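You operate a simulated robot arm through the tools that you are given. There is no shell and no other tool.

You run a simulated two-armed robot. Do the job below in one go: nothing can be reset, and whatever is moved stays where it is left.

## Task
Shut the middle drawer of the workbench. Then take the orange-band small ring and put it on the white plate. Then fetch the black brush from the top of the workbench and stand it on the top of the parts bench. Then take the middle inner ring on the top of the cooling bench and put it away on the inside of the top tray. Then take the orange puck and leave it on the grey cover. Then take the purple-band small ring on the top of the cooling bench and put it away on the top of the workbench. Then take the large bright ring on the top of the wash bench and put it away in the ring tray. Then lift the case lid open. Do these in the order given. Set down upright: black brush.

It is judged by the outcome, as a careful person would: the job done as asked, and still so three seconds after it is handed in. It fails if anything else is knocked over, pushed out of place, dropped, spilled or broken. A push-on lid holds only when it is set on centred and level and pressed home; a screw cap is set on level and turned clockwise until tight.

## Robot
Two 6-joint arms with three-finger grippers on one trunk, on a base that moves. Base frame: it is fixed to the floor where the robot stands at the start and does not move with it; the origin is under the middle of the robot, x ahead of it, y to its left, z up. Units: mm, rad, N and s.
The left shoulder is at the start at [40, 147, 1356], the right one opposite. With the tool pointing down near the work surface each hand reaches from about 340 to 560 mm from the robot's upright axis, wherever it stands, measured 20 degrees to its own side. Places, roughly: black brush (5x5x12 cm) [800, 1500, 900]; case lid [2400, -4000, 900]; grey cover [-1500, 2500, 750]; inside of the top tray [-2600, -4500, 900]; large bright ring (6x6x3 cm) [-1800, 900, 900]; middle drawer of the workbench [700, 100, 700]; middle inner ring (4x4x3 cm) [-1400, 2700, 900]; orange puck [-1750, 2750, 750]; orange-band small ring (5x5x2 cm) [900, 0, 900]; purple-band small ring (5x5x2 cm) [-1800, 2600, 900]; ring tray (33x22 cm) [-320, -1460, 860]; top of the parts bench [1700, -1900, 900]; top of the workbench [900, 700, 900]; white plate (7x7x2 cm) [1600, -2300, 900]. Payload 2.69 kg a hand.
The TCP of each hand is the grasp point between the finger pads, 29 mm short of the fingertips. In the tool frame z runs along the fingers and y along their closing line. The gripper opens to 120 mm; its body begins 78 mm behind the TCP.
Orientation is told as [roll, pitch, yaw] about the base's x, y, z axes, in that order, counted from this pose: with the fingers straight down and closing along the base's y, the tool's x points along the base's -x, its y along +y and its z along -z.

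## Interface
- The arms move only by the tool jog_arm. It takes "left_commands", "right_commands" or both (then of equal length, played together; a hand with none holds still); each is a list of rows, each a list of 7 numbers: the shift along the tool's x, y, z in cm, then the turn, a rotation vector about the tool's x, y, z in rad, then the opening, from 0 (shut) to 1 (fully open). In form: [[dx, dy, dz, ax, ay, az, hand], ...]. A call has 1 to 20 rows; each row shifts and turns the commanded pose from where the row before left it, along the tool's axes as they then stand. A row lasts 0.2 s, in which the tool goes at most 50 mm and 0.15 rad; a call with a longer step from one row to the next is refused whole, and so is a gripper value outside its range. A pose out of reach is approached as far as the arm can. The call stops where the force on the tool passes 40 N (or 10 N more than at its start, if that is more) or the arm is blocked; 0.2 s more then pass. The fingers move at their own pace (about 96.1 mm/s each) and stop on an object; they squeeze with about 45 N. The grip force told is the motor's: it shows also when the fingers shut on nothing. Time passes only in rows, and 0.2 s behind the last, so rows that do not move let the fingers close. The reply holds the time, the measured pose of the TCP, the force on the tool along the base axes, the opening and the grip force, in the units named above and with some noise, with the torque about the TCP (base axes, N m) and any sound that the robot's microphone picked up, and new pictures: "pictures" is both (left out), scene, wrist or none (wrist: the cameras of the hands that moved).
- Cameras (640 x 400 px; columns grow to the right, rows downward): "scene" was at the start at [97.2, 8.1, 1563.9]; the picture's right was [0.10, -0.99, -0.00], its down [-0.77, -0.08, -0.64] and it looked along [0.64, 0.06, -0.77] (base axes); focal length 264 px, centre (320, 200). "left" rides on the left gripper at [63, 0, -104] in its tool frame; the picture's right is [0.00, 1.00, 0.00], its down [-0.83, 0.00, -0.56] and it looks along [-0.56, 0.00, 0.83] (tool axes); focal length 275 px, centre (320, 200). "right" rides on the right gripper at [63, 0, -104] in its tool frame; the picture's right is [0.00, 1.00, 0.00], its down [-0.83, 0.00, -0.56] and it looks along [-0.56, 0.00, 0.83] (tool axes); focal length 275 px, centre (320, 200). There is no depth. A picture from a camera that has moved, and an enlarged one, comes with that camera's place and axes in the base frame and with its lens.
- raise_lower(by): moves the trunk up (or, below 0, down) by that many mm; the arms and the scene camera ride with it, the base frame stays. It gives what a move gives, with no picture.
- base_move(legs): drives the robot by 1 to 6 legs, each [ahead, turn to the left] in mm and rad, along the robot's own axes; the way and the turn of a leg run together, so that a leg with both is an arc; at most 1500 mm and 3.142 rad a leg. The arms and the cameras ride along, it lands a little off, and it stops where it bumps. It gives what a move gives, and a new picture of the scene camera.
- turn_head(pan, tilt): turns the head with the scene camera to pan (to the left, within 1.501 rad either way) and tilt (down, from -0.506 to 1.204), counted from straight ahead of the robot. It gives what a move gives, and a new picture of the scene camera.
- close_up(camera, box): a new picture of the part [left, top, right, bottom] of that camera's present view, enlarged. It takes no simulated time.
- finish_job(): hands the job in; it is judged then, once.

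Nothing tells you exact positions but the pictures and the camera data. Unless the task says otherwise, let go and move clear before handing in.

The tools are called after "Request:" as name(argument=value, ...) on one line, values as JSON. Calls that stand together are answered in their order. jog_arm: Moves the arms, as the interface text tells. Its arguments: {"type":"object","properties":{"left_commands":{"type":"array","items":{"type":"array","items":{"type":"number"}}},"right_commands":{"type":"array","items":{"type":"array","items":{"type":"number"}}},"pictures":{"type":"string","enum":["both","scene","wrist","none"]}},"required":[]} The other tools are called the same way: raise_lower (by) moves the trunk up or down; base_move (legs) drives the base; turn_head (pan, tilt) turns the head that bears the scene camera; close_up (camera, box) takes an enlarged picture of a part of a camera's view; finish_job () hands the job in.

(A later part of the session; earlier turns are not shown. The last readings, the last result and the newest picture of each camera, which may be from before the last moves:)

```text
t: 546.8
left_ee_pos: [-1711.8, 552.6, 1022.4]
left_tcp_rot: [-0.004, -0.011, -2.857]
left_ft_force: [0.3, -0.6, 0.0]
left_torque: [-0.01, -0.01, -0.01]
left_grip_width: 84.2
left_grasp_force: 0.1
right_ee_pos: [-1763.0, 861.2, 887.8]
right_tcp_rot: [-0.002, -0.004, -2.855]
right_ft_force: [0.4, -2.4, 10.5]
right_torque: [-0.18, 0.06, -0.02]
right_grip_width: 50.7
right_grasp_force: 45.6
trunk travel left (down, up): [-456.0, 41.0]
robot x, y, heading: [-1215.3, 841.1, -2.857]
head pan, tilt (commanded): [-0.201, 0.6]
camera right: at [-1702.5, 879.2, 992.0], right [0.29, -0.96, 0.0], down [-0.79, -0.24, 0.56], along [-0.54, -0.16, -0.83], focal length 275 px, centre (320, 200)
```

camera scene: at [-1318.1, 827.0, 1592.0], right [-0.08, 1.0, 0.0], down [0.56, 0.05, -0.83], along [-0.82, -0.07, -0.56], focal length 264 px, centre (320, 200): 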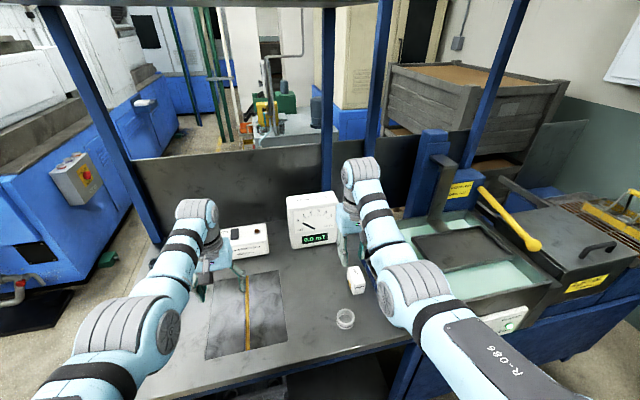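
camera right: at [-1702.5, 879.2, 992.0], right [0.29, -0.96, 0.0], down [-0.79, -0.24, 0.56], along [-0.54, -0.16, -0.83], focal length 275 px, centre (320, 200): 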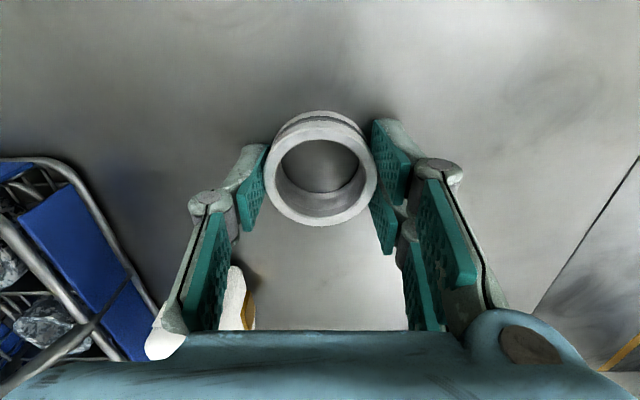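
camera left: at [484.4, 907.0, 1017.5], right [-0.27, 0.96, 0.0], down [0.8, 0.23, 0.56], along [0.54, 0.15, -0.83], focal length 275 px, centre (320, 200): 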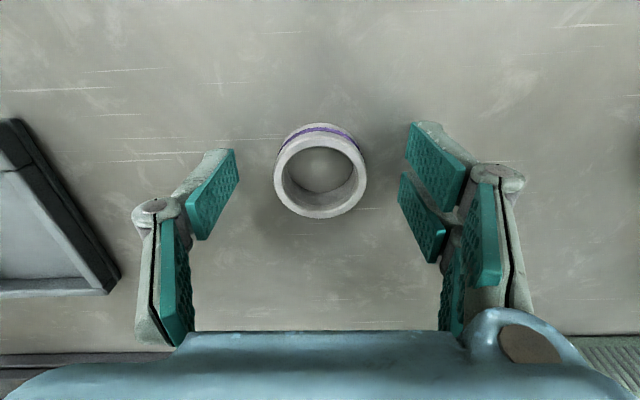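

Gripped (50.7 mm, 45 N). Lifting gently.

Request:
raise_lower(by=12)

Request:
raise_lower(by=25)

Request:
jog_arm(right_commands=[[0, 0, -2, 0, 0, 0, 0], [0, 0, -3, 0, 0, 0, 0], [0, 0, -3, 0, 0, 0, 0], [0, 0, -3, 0, 0, 0, 0]], pictures="both")

```text
t: 547.4
left_ee_pos: [-1712.3, 552.8, 1035.2]
left_tcp_rot: [-0.003, -0.009, -2.857]
left_ft_force: [0.4, 0.5, 0.1]
left_torque: [0.01, -0.03, 0.02]
left_grip_width: 84.1
left_grasp_force: 0.0
right_ee_pos: [-1764.3, 861.1, 899.4]
right_tcp_rot: [0.001, -0.004, -2.856]
right_ft_force: [-0.3, -0.1, -1.4]
right_torque: [0.0, 0.04, 0.0]
right_grip_width: 50.8
right_grasp_force: 45.0
trunk travel left (down, up): [-468.0, 29.0]
robot x, y, heading: [-1212.7, 837.8, -2.862]
head pan, tilt (commanded): [-0.201, 0.6]
```

```text
t: 548.1
left_ee_pos: [-1713.1, 552.2, 1060.7]
left_tcp_rot: [-0.003, -0.009, -2.857]
left_ft_force: [-0.7, 0.8, -1.2]
left_torque: [0.04, 0.0, 0.01]
left_grip_width: 84.1
left_grasp_force: 0.1
right_ee_pos: [-1764.9, 859.6, 923.6]
right_tcp_rot: [-0.001, -0.002, -2.856]
right_ft_force: [-0.4, 0.3, -2.2]
right_torque: [-0.01, 0.01, -0.01]
right_grip_width: 50.4
right_grasp_force: 45.1
trunk travel left (down, up): [-493.0, 4.0]
robot x, y, heading: [-1214.9, 840.7, -2.853]
head pan, tilt (commanded): [-0.201, 0.6]
```

```text
t: 549.1
left_ee_pos: [-1713.0, 552.8, 1058.8]
left_tcp_rot: [-0.002, -0.01, -2.856]
left_ft_force: [-0.1, 0.0, 0.3]
left_torque: [0.01, -0.03, -0.01]
left_grip_width: 84.1
left_grasp_force: 0.0
right_ee_pos: [-1764.9, 861.2, 1033.1]
right_tcp_rot: [0.0, -0.004, -2.855]
right_ft_force: [-0.6, 0.1, -1.3]
right_torque: [0.01, 0.01, 0.0]
right_grip_width: 50.6
right_grasp_force: 45.0
trunk travel left (down, up): [-493.0, 4.0]
robot x, y, heading: [-1214.2, 840.4, -2.857]
head pan, tilt (commanded): [-0.201, 0.6]
camera scene: at [-1320.7, 825.9, 1596.6], right [-0.08, 1.0, 0.0], down [0.56, 0.05, -0.82], along [-0.82, -0.07, -0.57], focal length 264 px, centre (320, 200)
camera right: at [-1704.1, 879.7, 1137.5], right [0.29, -0.96, 0.0], down [-0.79, -0.24, 0.56], along [-0.54, -0.16, -0.83], focal length 275 px, centre (320, 200)
```

scene: 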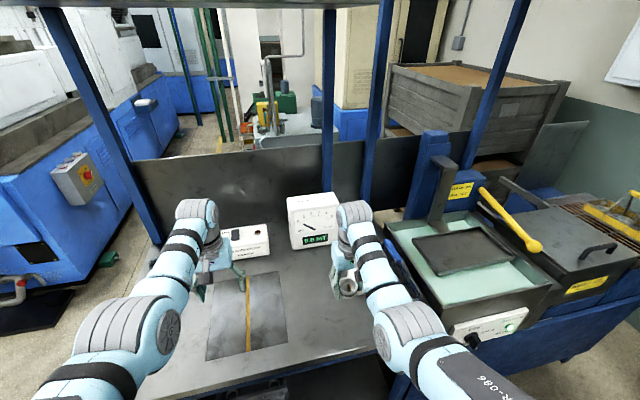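
right: 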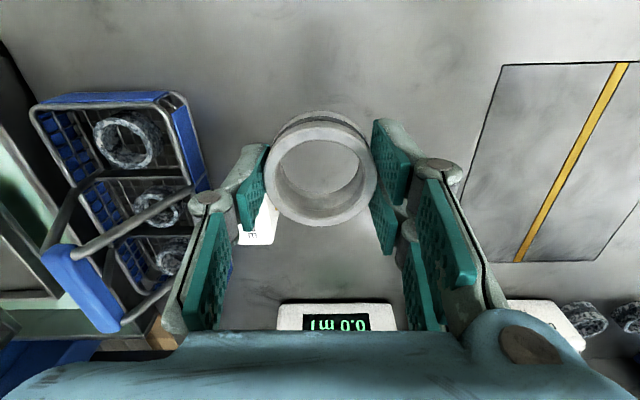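

The large bright ring is held. Now to the ring tray on the island: I'll back off, travel along the aisle, and face the island.

Request:
base_move(legs=[[-920, 0], [0, 1.575], [1500, 0]])

Request:
base_move(legs=[[1130, 0], [0, -1.571]])

Request:
turn_head(pan=-0.2, tilt=0.65)

Request:
close_up(camera="scene", box=[200, 80, 520, 280])

```text
t: 564.8
left_ee_pos: [345.3, -857.0, 1059.9]
left_tcp_rot: [-0.002, -0.009, -1.299]
left_ft_force: [-1.0, 0.6, -0.1]
left_torque: [-0.01, 0.04, 0.01]
left_grip_width: 83.9
left_grasp_force: 0.0
right_ee_pos: [37.2, -905.8, 1032.6]
right_tcp_rot: [-0.001, -0.004, -1.297]
right_ft_force: [-0.2, 0.1, -0.6]
right_torque: [-0.05, -0.01, 0.01]
right_grip_width: 50.4
right_grasp_force: 45.0
trunk travel left (down, up): [-493.0, 4.0]
robot x, y, heading: [64.5, -353.7, -1.302]
head pan, tilt (commanded): [-0.201, 0.6]
camera scene: at [77.9, -461.2, 1596.6], right [-1.0, -0.07, 0.0], down [-0.04, 0.56, -0.83], along [0.06, -0.82, -0.56], focal length 264 px, centre (320, 200)
```

scene: 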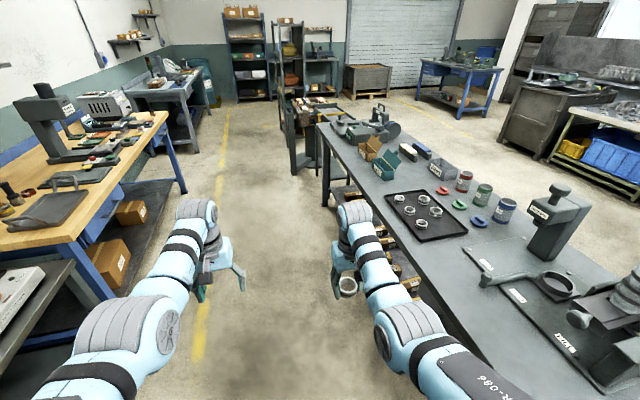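

```text
t: 574.3
left_ee_pos: [-127.5, -1724.0, 1058.8]
left_tcp_rot: [-0.003, -0.007, -2.855]
left_ft_force: [0.6, 0.8, 0.4]
left_torque: [0.0, -0.01, 0.03]
left_grip_width: 83.8
left_grasp_force: 0.0
right_ee_pos: [-180.3, -1416.0, 1032.8]
right_tcp_rot: [-0.001, -0.005, -2.854]
right_ft_force: [0.0, 0.0, -0.7]
right_torque: [0.02, -0.03, -0.04]
right_grip_width: 51.0
right_grasp_force: 44.5
trunk travel left (down, up): [-493.0, 4.0]
robot x, y, heading: [374.0, -1438.8, -2.857]
head pan, tilt (commanded): [-0.201, 0.6]
camera scene: at [265.0, -1451.0, 1596.5], right [-0.08, 1.0, 0.0], down [0.56, 0.05, -0.82], along [-0.82, -0.07, -0.57], focal length 264 px, centre (320, 200)
```

scene: 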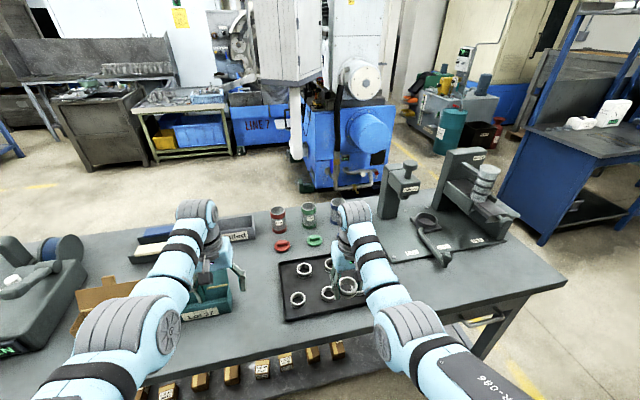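

```text
t: 575.0
left_ee_pos: [-126.4, -1726.0, 1058.8]
left_tcp_rot: [-0.001, -0.006, -2.854]
left_ft_force: [0.5, 0.5, -0.4]
left_torque: [-0.02, -0.01, 0.02]
left_grip_width: 84.2
left_grasp_force: 0.1
right_ee_pos: [-179.2, -1416.0, 1032.2]
right_tcp_rot: [0.0, -0.003, -2.853]
right_ft_force: [0.2, -0.1, -2.5]
right_torque: [-0.03, -0.02, -0.01]
right_grip_width: 50.9
right_grasp_force: 45.2
trunk travel left (down, up): [-493.0, 4.0]
robot x, y, heading: [375.8, -1437.9, -2.856]
head pan, tilt (commanded): [-0.201, 0.649]
camera scene: at [266.5, -1450.6, 1592.3], right [-0.08, 1.0, 0.0], down [0.6, 0.05, -0.8], along [-0.79, -0.07, -0.6], focal length 264 px, centre (320, 200)
```

scene: 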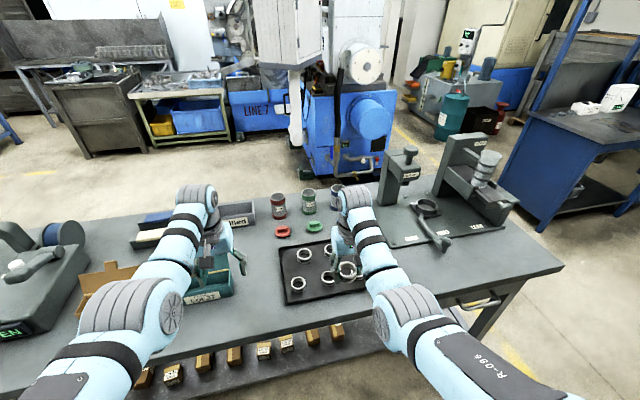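

```text
2.00 times, centred on (360, 180) of scene
camera zoom: at [266.5, -1450.6, 1592.3], right [-0.08, 1.0, 0.0], down [0.6, 0.05, -0.8], along [-0.79, -0.07, -0.6], focal length 529 px, centre (240, 240)
```

zoom: 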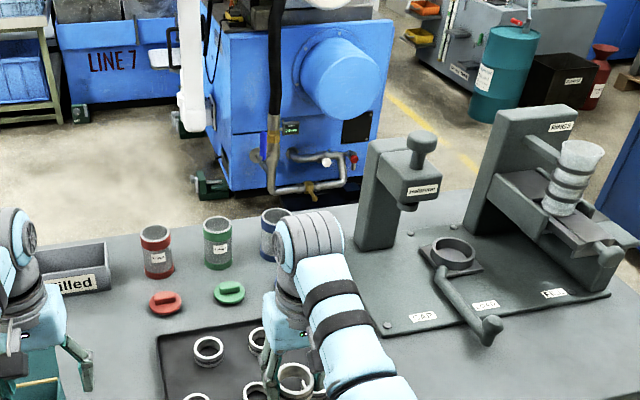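

The tray with its rings is just ahead, under my right hand. Checking the wrist view.

Request:
close_up(camera="right", box=[0, 0, 640, 400])

Request:
close_up(camera="left", box=[0, 0, 640, 400])

```text
1.00 times, centred on (320, 200) of right (not enlarged: the box is as wide or as high as the picture)
camera zoom: at [-118.6, -1397.4, 1137.2], right [0.29, -0.96, 0.0], down [-0.79, -0.24, 0.56], along [-0.53, -0.16, -0.83], focal length 275 px, centre (320, 200)
```

zoom: 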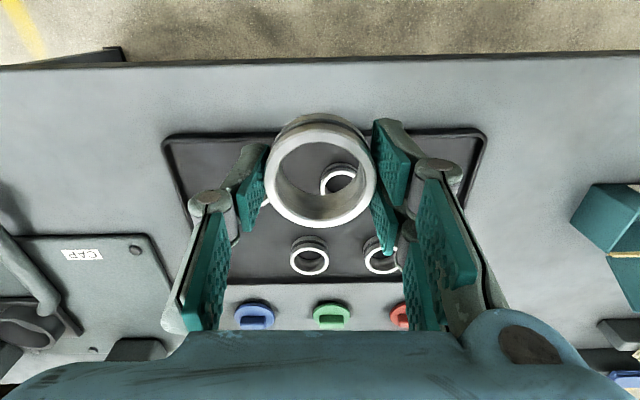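

```text
1.00 times, centred on (320, 200) of left (not enlarged: the box is as wide or as high as the picture)
camera zoom: at [-63.8, -1707.6, 1162.5], right [0.28, -0.96, 0.0], down [-0.79, -0.23, 0.56], along [-0.54, -0.15, -0.83], focal length 275 px, centre (320, 200)
```

zoom: 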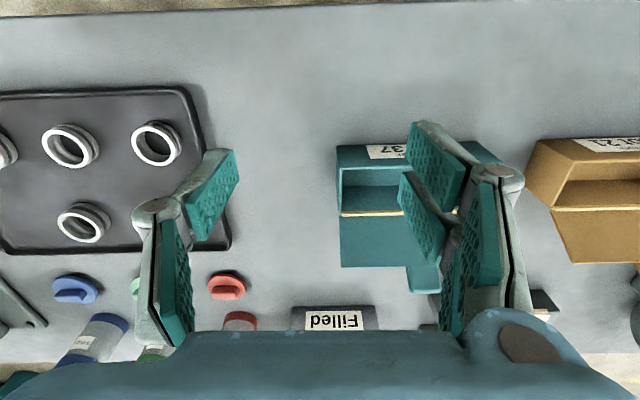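

I can place it in the free far-right slot of the tray. I'll sidestep the base a little to the right for reach, and rotate the hand so the fingers open fore-and-aft, away from the neighbouring rings.

Request:
base_move(legs=[[0, -0.8], [119, 0], [0, 0.8]])

Request:
jog_arm(right_commands=[[0, 0, 0, 0, 0, 0.14, 0], [0, 0, 0, 0, 0, 0.14, 0], [0, 0, 0, 0, 0, 0.14, 0], [0, 0, 0, 0, 0, 0.14, 0], [0, 0, 0, 0, 0, 0.14, 0], [0, 0, 0, 0, 0, 0.14, 0], [0, 0, 0, 0, 0, 0.14, 0], [0, 0, 0, 0, 0, 0.14, 0], [0, 0, 0, 0, 0, 0.14, 0], [0, 0, 0, 0, 0, 0.14, 0], [0, 0, 0, 0, 0, 0.14, 0]], pictures="wrist")

```text
t: 580.4
left_ee_pos: [-233.0, -1661.1, 1057.9]
left_tcp_rot: [-0.001, -0.008, -2.865]
left_ft_force: [0.2, -0.1, -0.2]
left_torque: [-0.02, -0.01, 0.02]
left_grip_width: 84.0
left_grasp_force: 0.0
right_ee_pos: [-282.8, -1352.2, 1033.2]
right_tcp_rot: [0.0, -0.004, -2.863]
right_ft_force: [0.4, -0.6, -1.8]
right_torque: [-0.01, 0.01, 0.01]
right_grip_width: 50.8
right_grasp_force: 45.2
trunk travel left (down, up): [-493.0, 4.0]
robot x, y, heading: [268.2, -1378.3, -2.867]
head pan, tilt (commanded): [-0.201, 0.649]
camera scene: at [162.7, -1389.7, 1592.3], right [-0.08, 1.0, 0.0], down [0.6, 0.05, -0.8], along [-0.79, -0.06, -0.6], focal length 264 px, centre (320, 200)
```

scene: 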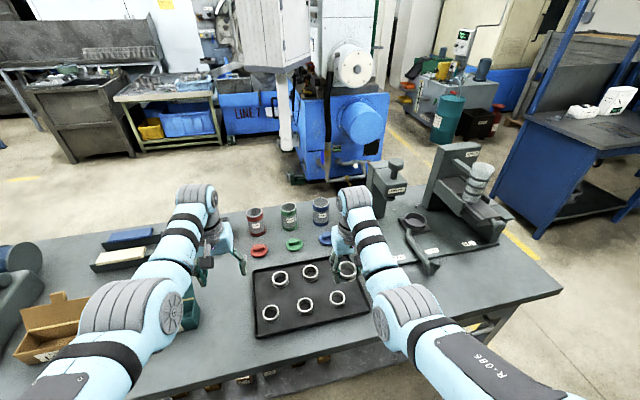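

```text
t: 582.8
left_ee_pos: [-233.1, -1661.6, 1057.7]
left_tcp_rot: [-0.004, -0.006, -2.864]
left_ft_force: [-0.3, 1.1, 0.2]
left_torque: [-0.02, -0.04, -0.01]
left_grip_width: 84.0
left_grasp_force: 0.0
right_ee_pos: [-282.9, -1352.8, 1033.8]
right_tcp_rot: [0.003, 0.0, 1.879]
right_ft_force: [-0.5, 1.1, -0.4]
right_torque: [-0.03, 0.02, 0.0]
right_grip_width: 50.9
right_grasp_force: 45.0
trunk travel left (down, up): [-493.0, 4.0]
robot x, y, heading: [267.8, -1376.9, -2.867]
head pan, tilt (commanded): [-0.201, 0.649]
camera right: at [-263.2, -1411.4, 1137.3], right [-0.95, -0.31, 0.0], down [-0.25, 0.79, 0.56], along [-0.17, 0.53, -0.83], focal length 275 px, centre (320, 200)
```

right: 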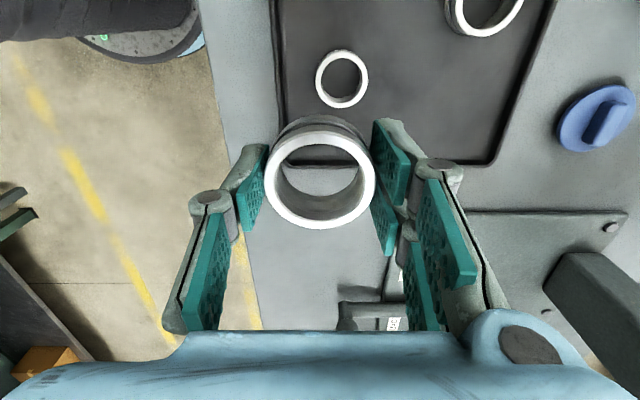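

The far-right slot of the tray's 2×3 layout is empty, at about (−407, −1370). I'll roll forward 105 mm and fine-position with the arm.

Request:
base_move(legs=[[105, 0]])

Request:
close_up(camera="right", box=[0, 0, 640, 400])

```text
t: 584.4
left_ee_pos: [-337.8, -1689.4, 1056.3]
left_tcp_rot: [-0.002, -0.005, -2.862]
left_ft_force: [-0.5, -0.3, -0.9]
left_torque: [-0.01, -0.07, 0.0]
left_grip_width: 83.9
left_grasp_force: 0.1
right_ee_pos: [-380.1, -1379.2, 1033.7]
right_tcp_rot: [0.005, 0.0, 1.88]
right_ft_force: [-1.4, -0.4, -2.3]
right_torque: [0.02, -0.1, -0.01]
right_grip_width: 51.0
right_grasp_force: 44.5
trunk travel left (down, up): [-493.0, 4.0]
robot x, y, heading: [165.2, -1407.6, -2.866]
head pan, tilt (commanded): [-0.201, 0.649]
stopped in leg 1: the robot was blocked; the commanded pose is now the measured one
camera scene: at [49.1, -1422.3, 1591.2], right [-0.08, 1.0, 0.0], down [0.61, 0.05, -0.79], along [-0.79, -0.06, -0.61], focal length 264 px, centre (320, 200)
```

scene: 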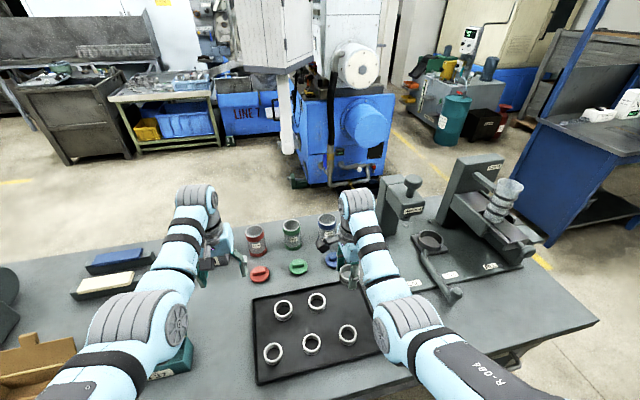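

```text
1.00 times, centred on (320, 200) of right (not enlarged: the box is as wide or as high as the picture)
camera zoom: at [-360.2, -1438.8, 1136.9], right [-0.95, -0.31, 0.0], down [-0.25, 0.79, 0.56], along [-0.17, 0.53, -0.83], focal length 275 px, centre (320, 200)
```

zoom: 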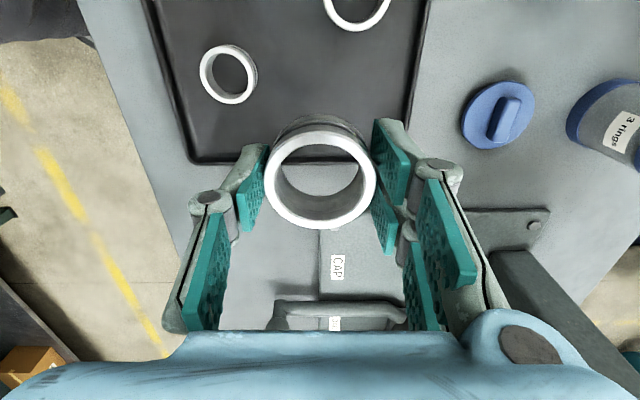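

The base touched the island's underside, so I'll ease back 10 mm and do the rest with the arm.

Request:
base_move(legs=[[-12, 0]])

Request:
jog_arm(right_commands=[[-0.6, 1.1, 0, 0, 0, 0, 0], [-0.6, 1.1, 0, 0, 0, 0, 0], [-0.55, 1.1, 0, 0, 0, 0, 0], [0, 0, 0, 0, 0, 0, 0]], pictures="both")

```text
t: 585.2
left_ee_pos: [-321.8, -1683.8, 1059.3]
left_tcp_rot: [0.0, -0.01, -2.863]
left_ft_force: [-0.8, 0.1, 1.0]
left_torque: [0.0, -0.05, 0.0]
left_grip_width: 83.8
left_grasp_force: 0.0
right_ee_pos: [-364.5, -1374.6, 1035.1]
right_tcp_rot: [0.007, 0.0, 1.879]
right_ft_force: [-1.4, -0.5, -1.0]
right_torque: [-0.01, -0.05, -0.01]
right_grip_width: 50.9
right_grasp_force: 44.9
trunk travel left (down, up): [-493.0, 4.0]
robot x, y, heading: [181.9, -1403.7, -2.869]
head pan, tilt (commanded): [-0.201, 0.649]
camera scene: at [66.7, -1417.2, 1591.7], right [-0.08, 1.0, 0.0], down [0.61, 0.05, -0.79], along [-0.79, -0.06, -0.61], focal length 264 px, centre (320, 200)
```

scene: 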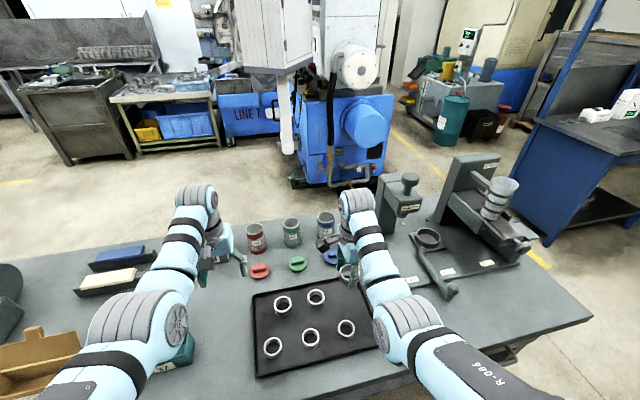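

```text
t: 586.2
left_ee_pos: [-316.2, -1683.5, 1062.6]
left_tcp_rot: [0.0, -0.016, -2.863]
left_ft_force: [-0.6, 0.3, 0.2]
left_torque: [-0.02, 0.02, 0.03]
left_grip_width: 83.8
left_grasp_force: 0.1
right_ee_pos: [-397.3, -1365.9, 1037.8]
right_tcp_rot: [0.016, -0.001, 1.879]
right_ft_force: [-0.1, -0.6, -1.1]
right_torque: [0.01, 0.03, 0.01]
right_grip_width: 51.0
right_grasp_force: 45.1
trunk travel left (down, up): [-493.0, 4.0]
robot x, y, heading: [179.2, -1402.6, -2.865]
head pan, tilt (commanded): [-0.201, 0.649]
camera scene: at [74.7, -1415.0, 1592.4], right [-0.08, 1.0, 0.0], down [0.6, 0.05, -0.8], along [-0.79, -0.06, -0.6], focal length 264 px, centre (320, 200)
camera right: at [-375.4, -1425.5, 1142.7], right [-0.95, -0.31, 0.01], down [-0.25, 0.79, 0.56], along [-0.18, 0.53, -0.83], focal length 275 px, centre (320, 200)
```

scene: 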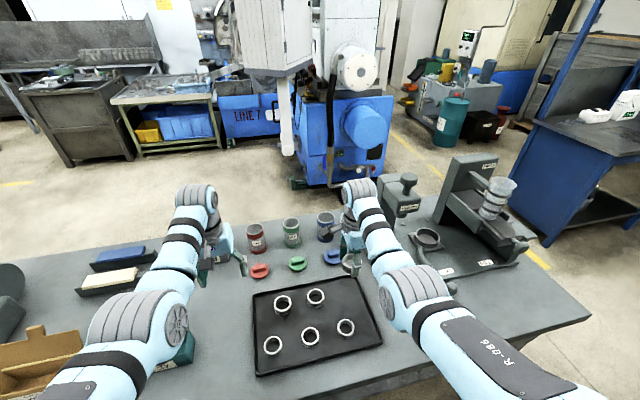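
right: 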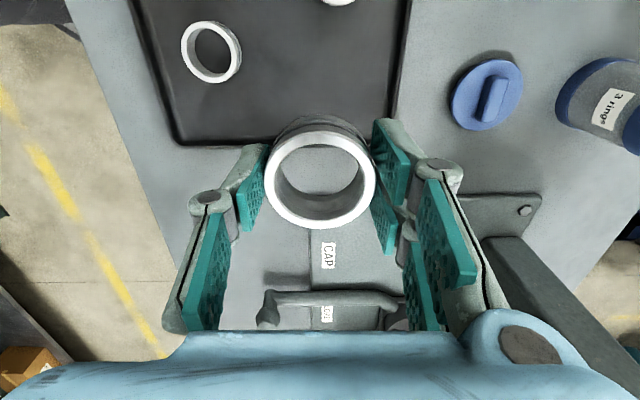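

The hand axis now lands in the empty slot. Before lowering, I'll check what's under the left hand.

Request:
close_up(camera="left", box=[0, 0, 640, 400])

```text
1.00 times, centred on (320, 200) of left (not enlarged: the box is as wide or as high as the picture)
camera zoom: at [-252.9, -1666.4, 1165.4], right [0.27, -0.96, 0.0], down [-0.79, -0.22, 0.57], along [-0.55, -0.15, -0.82], focal length 275 px, centre (320, 200)
```

zoom: 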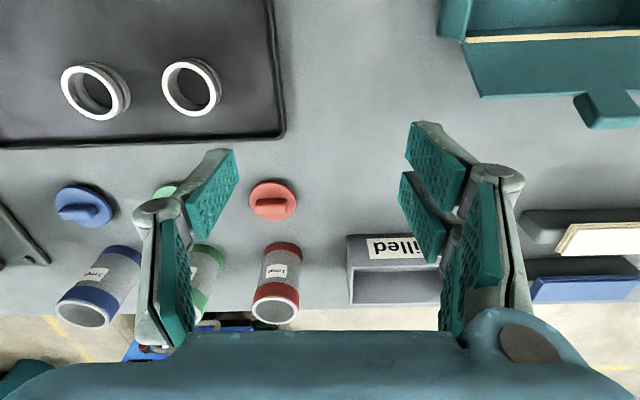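

Nothing under the left hand that it could touch. Lowering with the trunk.

Request:
raise_lower(by=-110)

Request:
close_up(camera="right", box=[0, 0, 640, 400])

```text
t: 587.6
left_ee_pos: [-316.9, -1682.8, 950.2]
left_tcp_rot: [-0.003, -0.015, -2.863]
left_ft_force: [0.3, 0.0, -0.1]
left_torque: [0.0, 0.0, -0.01]
left_grip_width: 83.8
left_grasp_force: 0.2
right_ee_pos: [-397.7, -1366.6, 927.3]
right_tcp_rot: [0.012, 0.0, 1.88]
right_ft_force: [0.2, 0.0, -1.6]
right_torque: [-0.02, 0.02, -0.01]
right_grip_width: 50.6
right_grasp_force: 44.9
trunk travel left (down, up): [-383.0, 114.0]
robot x, y, heading: [177.1, -1402.4, -2.864]
head pan, tilt (commanded): [-0.201, 0.649]
```

```text
1.00 times, centred on (320, 200) of right (not enlarged: the box is as wide or as high as the picture)
camera zoom: at [-376.0, -1425.7, 1032.0], right [-0.95, -0.31, 0.01], down [-0.25, 0.79, 0.56], along [-0.18, 0.53, -0.83], focal length 275 px, centre (320, 200)
```

zoom: 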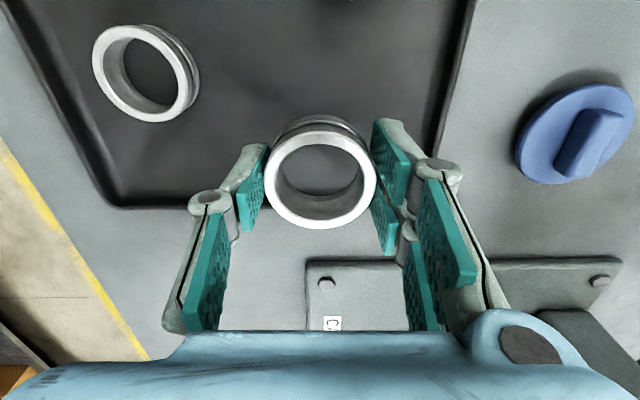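

Request:
raise_lower(by=-17)

Request:
raise_lower(by=-5)

```text
t: 588.2
left_ee_pos: [-317.4, -1682.6, 935.0]
left_tcp_rot: [-0.002, -0.013, -2.863]
left_ft_force: [0.1, 0.5, -0.1]
left_torque: [-0.02, 0.01, -0.01]
left_grip_width: 83.9
left_grasp_force: 0.2
right_ee_pos: [-397.3, -1367.0, 909.5]
right_tcp_rot: [0.013, 0.001, 1.88]
right_ft_force: [0.9, -0.1, -1.4]
right_torque: [0.0, 0.02, -0.01]
right_grip_width: 50.6
right_grasp_force: 45.0
trunk travel left (down, up): [-366.0, 131.0]
robot x, y, heading: [179.1, -1404.3, -2.866]
head pan, tilt (commanded): [-0.201, 0.649]
```

```text
t: 588.8
left_ee_pos: [-318.1, -1682.7, 929.1]
left_tcp_rot: [-0.002, -0.014, -2.863]
left_ft_force: [0.0, -0.9, -0.5]
left_torque: [0.02, 0.02, 0.0]
left_grip_width: 84.0
left_grasp_force: 0.0
right_ee_pos: [-397.1, -1366.0, 905.0]
right_tcp_rot: [0.014, 0.0, 1.88]
right_ft_force: [-0.1, 0.2, -1.6]
right_torque: [0.01, -0.01, 0.01]
right_grip_width: 50.8
right_grasp_force: 44.7
trunk travel left (down, up): [-361.0, 136.0]
robot x, y, heading: [181.0, -1405.1, -2.87]
head pan, tilt (commanded): [-0.201, 0.649]
```

Request:
raise_lower(by=-4)

Request:
raise_lower(by=-4)

Request:
close_up(camera="right", box=[0, 0, 640, 400])

```text
t: 589.3
left_ee_pos: [-319.4, -1683.8, 925.2]
left_tcp_rot: [-0.001, -0.014, -2.862]
left_ft_force: [-0.7, -0.2, 0.1]
left_torque: [-0.02, -0.02, 0.0]
left_grip_width: 84.0
left_grasp_force: 0.0
right_ee_pos: [-397.3, -1366.6, 901.4]
right_tcp_rot: [0.013, 0.0, 1.88]
right_ft_force: [0.6, 0.3, -1.7]
right_torque: [0.01, -0.02, 0.0]
right_grip_width: 50.8
right_grasp_force: 45.0
trunk travel left (down, up): [-357.0, 140.0]
robot x, y, heading: [180.5, -1399.2, -2.862]
head pan, tilt (commanded): [-0.201, 0.649]
```

```text
t: 589.9
left_ee_pos: [-318.0, -1683.7, 921.7]
left_tcp_rot: [0.0, -0.015, -2.863]
left_ft_force: [-0.6, 0.1, -0.8]
left_torque: [0.0, 0.01, 0.0]
left_grip_width: 83.9
left_grasp_force: 0.1
right_ee_pos: [-398.8, -1366.0, 898.2]
right_tcp_rot: [0.015, 0.001, 1.88]
right_ft_force: [0.4, 0.0, -2.0]
right_torque: [-0.02, -0.04, 0.0]
right_grip_width: 50.8
right_grasp_force: 45.0
trunk travel left (down, up): [-353.0, 144.0]
robot x, y, heading: [181.2, -1401.1, -2.87]
head pan, tilt (commanded): [-0.201, 0.649]
```

```text
1.00 times, centred on (320, 200) of right (not enlarged: the box is as wide or as high as the picture)
camera zoom: at [-376.3, -1425.8, 1001.6], right [-0.95, -0.31, 0.01], down [-0.25, 0.79, 0.56], along [-0.18, 0.53, -0.83], focal length 275 px, centre (320, 200)
```

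zoom: 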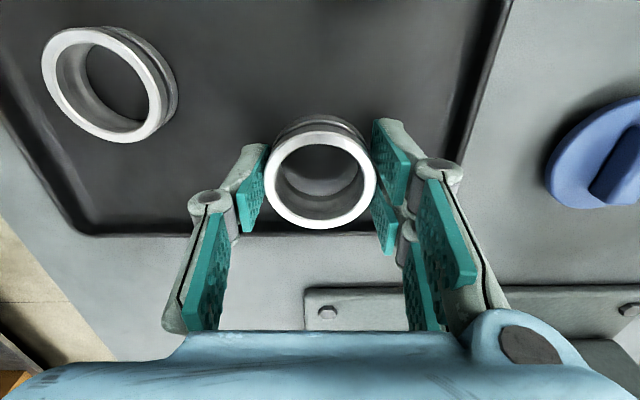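

Request:
raise_lower(by=-4)

Request:
raise_lower(by=-4)

```text
t: 590.4
left_ee_pos: [-317.6, -1683.3, 916.6]
left_tcp_rot: [-0.002, -0.016, -2.862]
left_ft_force: [0.1, 0.5, 0.8]
left_torque: [-0.01, 0.02, -0.02]
left_grip_width: 84.0
left_grasp_force: 0.0
right_ee_pos: [-398.1, -1366.9, 893.7]
right_tcp_rot: [0.014, -0.001, 1.881]
right_ft_force: [1.2, 0.5, -1.4]
right_torque: [-0.01, 0.04, 0.0]
right_grip_width: 51.0
right_grasp_force: 44.9
trunk travel left (down, up): [-349.0, 148.0]
robot x, y, heading: [180.1, -1404.9, -2.869]
head pan, tilt (commanded): [-0.201, 0.649]
```

```text
t: 590.9
left_ee_pos: [-317.6, -1683.5, 912.5]
left_tcp_rot: [-0.002, -0.014, -2.864]
left_ft_force: [0.9, 0.2, -0.6]
left_torque: [0.0, 0.02, 0.03]
left_grip_width: 83.9
left_grasp_force: 0.0
right_ee_pos: [-397.4, -1367.7, 887.8]
right_tcp_rot: [0.013, 0.0, 1.88]
right_ft_force: [0.3, -0.6, -1.5]
right_torque: [-0.03, 0.01, -0.02]
right_grip_width: 50.7
right_grasp_force: 45.1
trunk travel left (down, up): [-345.0, 152.0]
robot x, y, heading: [179.9, -1400.9, -2.868]
head pan, tilt (commanded): [-0.201, 0.649]
```

Request:
raise_lower(by=-4)

Request:
close_up(camera="right", box=[160, 60, 480, 260])

```text
t: 591.4
left_ee_pos: [-318.5, -1683.2, 908.8]
left_tcp_rot: [-0.002, -0.014, -2.862]
left_ft_force: [0.0, 0.0, 0.5]
left_torque: [-0.01, -0.04, 0.0]
left_grip_width: 84.0
left_grasp_force: 0.0
right_ee_pos: [-397.6, -1367.2, 885.8]
right_tcp_rot: [0.013, -0.001, 1.879]
right_ft_force: [-0.8, 0.6, -1.4]
right_torque: [0.01, -0.01, 0.01]
right_grip_width: 51.0
right_grasp_force: 45.2
trunk travel left (down, up): [-341.0, 156.0]
robot x, y, heading: [180.0, -1405.6, -2.866]
head pan, tilt (commanded): [-0.201, 0.649]
```

```text
2.00 times, centred on (320, 160) of right
camera zoom: at [-376.3, -1425.8, 989.6], right [-0.95, -0.31, 0.01], down [-0.25, 0.79, 0.56], along [-0.18, 0.53, -0.83], focal length 551 px, centre (320, 280)
```

zoom: 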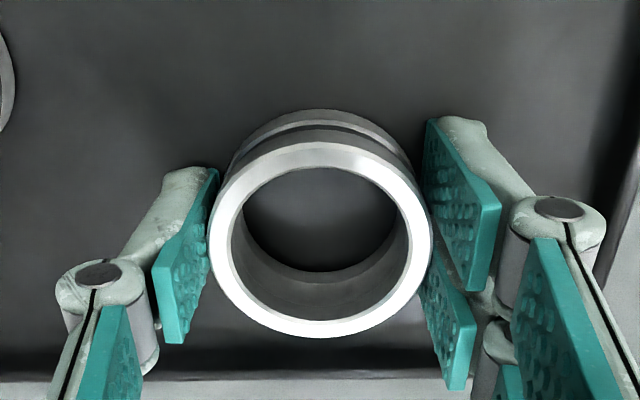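

Request:
raise_lower(by=-4)

Request:
raise_lower(by=-4)

```text
t: 592.0
left_ee_pos: [-316.1, -1683.6, 906.9]
left_tcp_rot: [-0.001, -0.016, -2.863]
left_ft_force: [0.5, 0.2, 0.3]
left_torque: [0.04, -0.02, 0.01]
left_grip_width: 83.9
left_grasp_force: 0.1
right_ee_pos: [-396.2, -1366.5, 884.6]
right_tcp_rot: [0.02, -0.002, 1.879]
right_ft_force: [-4.3, 1.5, 20.6]
right_torque: [0.34, -0.4, 0.08]
right_grip_width: 50.7
right_grasp_force: 44.9
trunk travel left (down, up): [-337.0, 160.0]
robot x, y, heading: [180.6, -1401.2, -2.868]
head pan, tilt (commanded): [-0.201, 0.649]
```

```text
t: 592.4
left_ee_pos: [-315.0, -1683.3, 905.0]
left_tcp_rot: [-0.002, -0.016, -2.861]
left_ft_force: [0.0, 0.5, 0.2]
left_torque: [0.0, -0.02, 0.01]
left_grip_width: 84.4
left_grasp_force: 0.1
right_ee_pos: [-395.9, -1367.4, 883.6]
right_tcp_rot: [0.023, -0.002, 1.881]
right_ft_force: [9.3, 2.4, 14.1]
right_torque: [0.17, -0.73, -0.02]
right_grip_width: 51.1
right_grasp_force: 45.7
trunk travel left (down, up): [-335.0, 163.0]
robot x, y, heading: [179.2, -1401.8, -2.867]
head pan, tilt (commanded): [-0.201, 0.649]
stopped: the force on the tool passed its limit at 46 N (the readings are from after the stop); the commanded pose is now the measured one
```

Contact at about z=884. Easing up 3 mm and releasing.

Request:
raise_lower(by=2)

Request:
jog_arm(right_commands=[[0, 0, 0, 0, 0, 0, 0.44], [0, 0, 0, 0, 0, 0, 0.48], [0, 0, 0, 0, 0, 0, 0.54], [0, 0, 0, 0, 0, 0, 0.58], [0, 0, 0, 0, 0, 0, 0.58]], pictures="wrist")

```text
t: 592.9
left_ee_pos: [-317.2, -1682.8, 905.3]
left_tcp_rot: [0.0, -0.017, -2.861]
left_ft_force: [0.5, 0.3, 0.6]
left_torque: [-0.02, -0.02, -0.01]
left_grip_width: 84.0
left_grasp_force: 0.0
right_ee_pos: [-398.9, -1365.5, 884.8]
right_tcp_rot: [0.024, -0.002, 1.881]
right_ft_force: [0.9, -0.5, 1.3]
right_torque: [0.03, -0.16, 0.0]
right_grip_width: 50.8
right_grasp_force: 45.3
trunk travel left (down, up): [-337.0, 161.0]
robot x, y, heading: [176.9, -1406.5, -2.869]
head pan, tilt (commanded): [-0.201, 0.649]
```

```text
t: 594.1
left_ee_pos: [-317.9, -1682.7, 905.4]
left_tcp_rot: [0.0, -0.015, -2.862]
left_ft_force: [-1.0, 0.5, 0.9]
left_torque: [-0.02, 0.02, -0.03]
left_grip_width: 84.0
left_grasp_force: 0.2
right_ee_pos: [-398.6, -1366.7, 883.4]
right_tcp_rot: [0.024, -0.002, 1.879]
right_ft_force: [-0.3, 0.3, -0.2]
right_torque: [-0.03, 0.0, 0.01]
right_grip_width: 69.9
right_grasp_force: 0.0
trunk travel left (down, up): [-337.0, 161.0]
robot x, y, heading: [179.3, -1404.8, -2.864]
head pan, tilt (commanded): [-0.201, 0.649]
camera right: at [-377.4, -1425.6, 988.5], right [-0.95, -0.31, 0.02], down [-0.24, 0.79, 0.56], along [-0.19, 0.53, -0.83], focal length 275 px, centre (320, 200)
```

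right: 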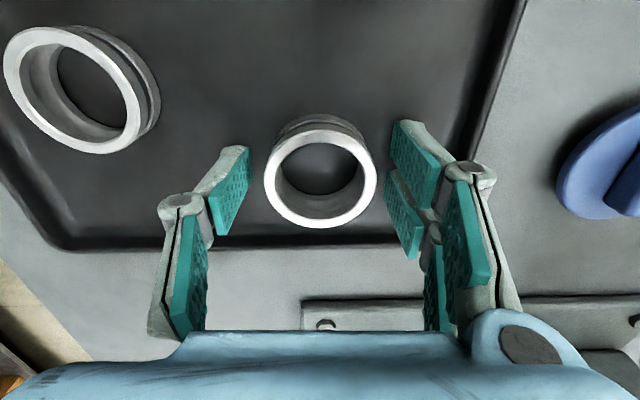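

Ring released in the tray. Lifting straight up and checking.

Request:
raise_lower(by=30)

Request:
raise_lower(by=120)

Request:
close_up(camera="right", box=[0, 0, 640, 400])

Request:
base_move(legs=[[-230, 0]])

```text
t: 594.9
left_ee_pos: [-318.1, -1684.4, 935.2]
left_tcp_rot: [-0.001, -0.012, -2.864]
left_ft_force: [0.0, 0.4, -0.3]
left_torque: [-0.01, 0.0, 0.0]
left_grip_width: 83.9
left_grasp_force: 0.1
right_ee_pos: [-399.7, -1365.4, 915.1]
right_tcp_rot: [0.022, -0.001, 1.881]
right_ft_force: [0.3, 0.7, -0.4]
right_torque: [0.02, 0.02, -0.01]
right_grip_width: 69.7
right_grasp_force: 0.1
trunk travel left (down, up): [-367.0, 131.0]
robot x, y, heading: [179.1, -1400.3, -2.868]
head pan, tilt (commanded): [-0.201, 0.649]
```

```text
t: 596.4
left_ee_pos: [-317.1, -1681.8, 1055.5]
left_tcp_rot: [-0.001, -0.015, -2.862]
left_ft_force: [-0.1, -0.1, -0.5]
left_torque: [-0.02, 0.02, 0.01]
left_grip_width: 84.2
left_grasp_force: 0.1
right_ee_pos: [-400.4, -1365.7, 1034.7]
right_tcp_rot: [0.022, -0.002, 1.879]
right_ft_force: [-0.2, 0.2, -0.7]
right_torque: [0.04, 0.04, -0.02]
right_grip_width: 69.5
right_grasp_force: 0.1
trunk travel left (down, up): [-487.0, 11.0]
robot x, y, heading: [179.7, -1406.6, -2.864]
head pan, tilt (commanded): [-0.201, 0.649]
```

```text
1.00 times, centred on (320, 200) of right (not enlarged: the box is as wide or as high as the picture)
camera zoom: at [-377.5, -1425.6, 1139.3], right [-0.95, -0.31, 0.02], down [-0.24, 0.79, 0.56], along [-0.19, 0.53, -0.83], focal length 275 px, centre (320, 200)
```

zoom: 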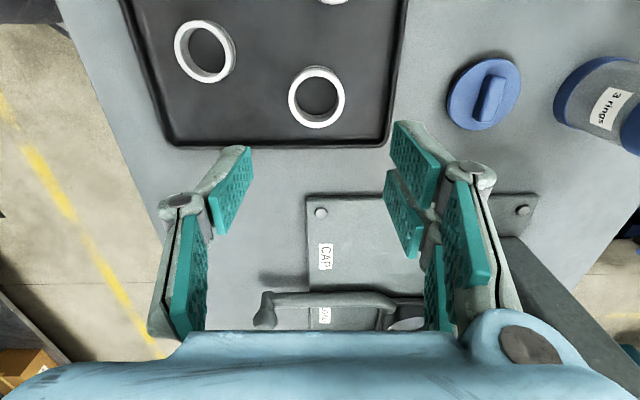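

```text
t: 598.1
left_ee_pos: [-99.4, -1621.5, 1052.8]
left_tcp_rot: [-0.001, -0.01, -2.863]
left_ft_force: [-0.4, -0.6, 0.8]
left_torque: [-0.01, -0.07, 0.01]
left_grip_width: 84.0
left_grasp_force: 0.1
right_ee_pos: [-182.0, -1305.3, 1032.4]
right_tcp_rot: [0.018, -0.002, 1.88]
right_ft_force: [-1.3, 1.2, 0.5]
right_torque: [-0.01, -0.02, 0.01]
right_grip_width: 69.5
right_grasp_force: 0.0
trunk travel left (down, up): [-487.0, 11.0]
robot x, y, heading: [398.5, -1341.2, -2.866]
head pan, tilt (commanded): [-0.201, 0.649]
camera scene: at [288.8, -1354.4, 1585.7], right [-0.08, 1.0, 0.0], down [0.61, 0.05, -0.79], along [-0.79, -0.06, -0.61], focal length 264 px, centre (320, 200)
```

scene: 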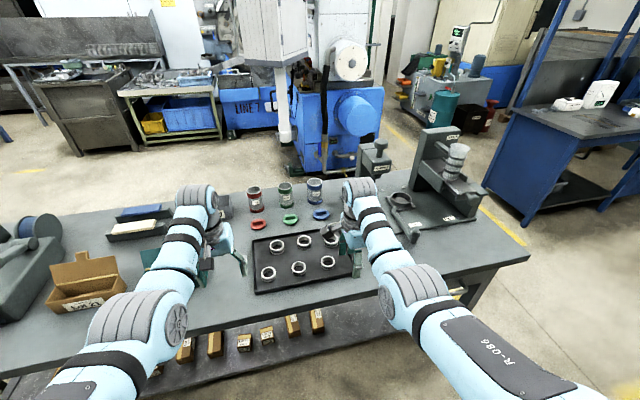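

All six rings now sit in the tray, including the one I placed. The last job is lifting the case lid, on the bench past the parts bench near (2400, −4000). Driving down the aisle to look.

Request:
base_move(legs=[[100, 0], [0, 1.585], [1500, 0]])

Request:
turn_head(pan=0.5, tilt=0.35)

Request:
close_up(camera="scene", box=[200, 80, 440, 230])

```text
t: 599.6
left_ee_pos: [-170.6, -1647.3, 1047.8]
left_tcp_rot: [0.007, 0.032, -2.854]
left_ft_force: [-1.9, 0.1, -1.0]
left_torque: [0.0, -0.1, 0.0]
left_grip_width: 84.1
left_grasp_force: 0.0
right_ee_pos: [-253.7, -1332.2, 1027.4]
right_tcp_rot: [-0.016, -0.005, 1.891]
right_ft_force: [-1.1, 0.0, -0.9]
right_torque: [0.04, -0.13, 0.02]
right_grip_width: 69.6
right_grasp_force: 0.0
trunk travel left (down, up): [-487.0, 11.0]
robot x, y, heading: [302.6, -1368.9, -2.854]
head pan, tilt (commanded): [-0.201, 0.649]
stopped in leg 2: the robot was blocked; the commanded pose is now the measured one
camera scene: at [192.5, -1382.5, 1585.7], right [-0.09, 1.0, 0.0], down [0.61, 0.05, -0.79], along [-0.79, -0.07, -0.61], focal length 264 px, centre (320, 200)
```

scene: 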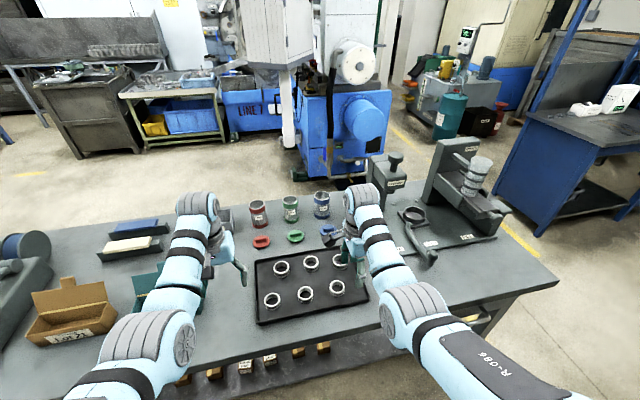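

```text
t: 600.7
left_ee_pos: [-165.4, -1644.7, 1050.4]
left_tcp_rot: [0.005, 0.027, -2.854]
left_ft_force: [0.2, 0.2, 0.7]
left_torque: [-0.01, 0.03, 0.01]
left_grip_width: 83.9
left_grasp_force: 0.1
right_ee_pos: [-249.7, -1332.1, 1030.2]
right_tcp_rot: [-0.012, -0.003, 1.892]
right_ft_force: [0.5, 0.0, 0.6]
right_torque: [-0.03, 0.01, -0.03]
right_grip_width: 69.3
right_grasp_force: 0.1
trunk travel left (down, up): [-487.0, 11.0]
robot x, y, heading: [306.1, -1371.3, -2.859]
head pan, tilt (commanded): [0.499, 0.351]
camera scene: at [220.6, -1439.2, 1613.4], right [-0.71, 0.71, 0.0], down [0.24, 0.24, -0.94], along [-0.66, -0.66, -0.34], focal length 264 px, centre (320, 200)
```

scene: 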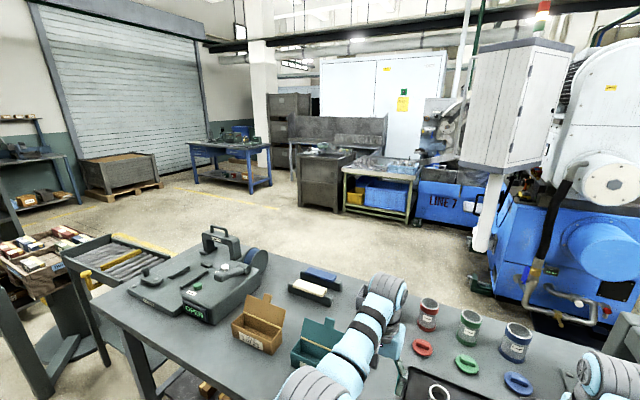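

```text
2.67 times, centred on (320, 155) of scene
camera zoom: at [220.6, -1439.2, 1613.4], right [-0.71, 0.71, 0.0], down [0.24, 0.24, -0.94], along [-0.66, -0.66, -0.34], focal length 705 px, centre (320, 320)
```

zoom: 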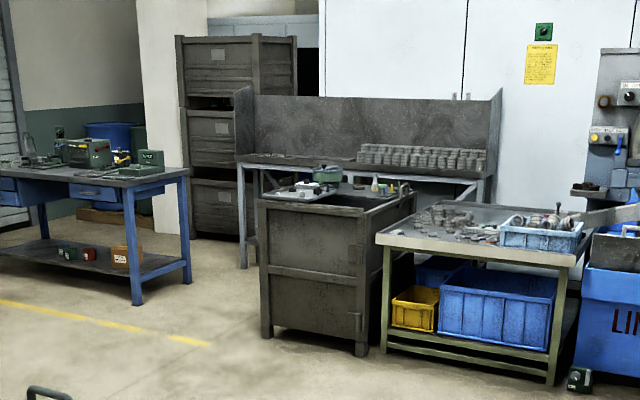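

That first leg should have been backwards. My sign slip moved me 100 mm toward the island, and the turn was then blocked almost at once. I'll check around the left hand before moving again.

Request:
close_up(camera="left", box=[0, 0, 640, 400])

Request:
close_up(camera="right", box=[0, 0, 640, 400])

Request:
turn_head(pan=0.4, tilt=0.8)

```text
1.00 times, centred on (320, 200) of left (not enlarged: the box is as wide or as high as the picture)
camera zoom: at [-106.4, -1629.0, 1155.9], right [0.28, -0.96, 0.01], down [-0.81, -0.23, 0.53], along [-0.51, -0.15, -0.85], focal length 275 px, centre (320, 200)
```

zoom: 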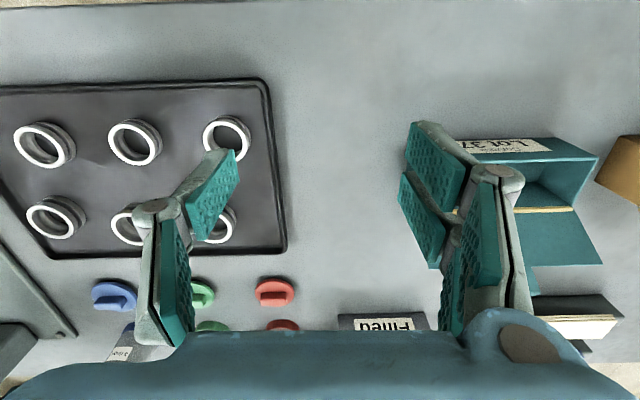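

```text
1.00 times, centred on (320, 200) of right (not enlarged: the box is as wide or as high as the picture)
camera zoom: at [-230.4, -1390.9, 1134.6], right [-0.95, -0.32, -0.01], down [-0.27, 0.78, 0.56], along [-0.17, 0.53, -0.83], focal length 275 px, centre (320, 200)
```

zoom: 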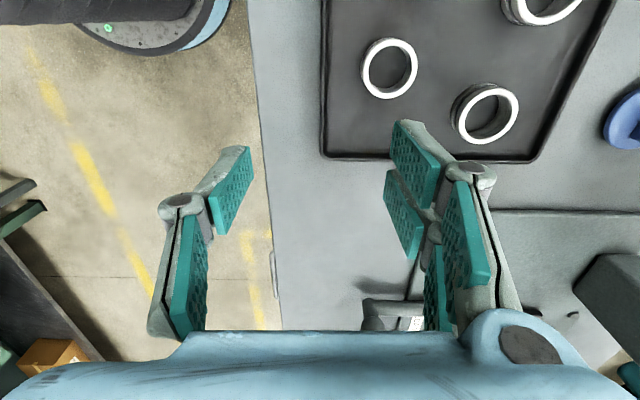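

```text
t: 601.6
left_ee_pos: [-166.9, -1646.0, 1049.8]
left_tcp_rot: [0.006, 0.028, -2.853]
left_ft_force: [-0.4, -0.2, -0.4]
left_torque: [0.01, 0.0, -0.06]
left_grip_width: 83.8
left_grasp_force: 0.1
right_ee_pos: [-251.2, -1331.7, 1030.2]
right_tcp_rot: [-0.012, -0.004, 1.893]
right_ft_force: [0.2, -0.8, -0.2]
right_torque: [0.02, -0.02, -0.01]
right_grip_width: 69.6
right_grasp_force: 0.1
trunk travel left (down, up): [-487.0, 11.0]
robot x, y, heading: [303.9, -1368.4, -2.849]
head pan, tilt (commanded): [0.4, 0.799]
camera scene: at [222.4, -1424.9, 1573.7], right [-0.63, 0.77, 0.0], down [0.55, 0.45, -0.7], along [-0.54, -0.44, -0.72], focal length 264 px, centre (320, 200)
```

scene: 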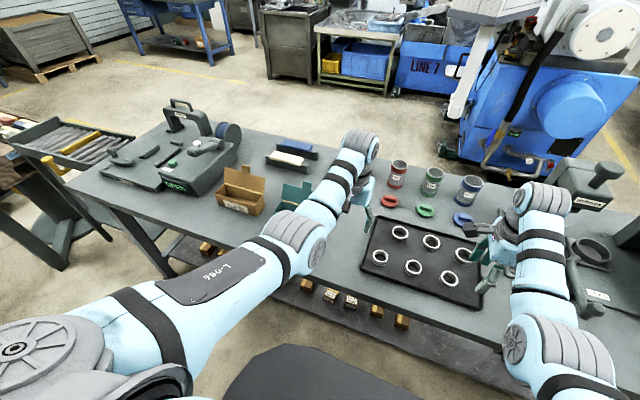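

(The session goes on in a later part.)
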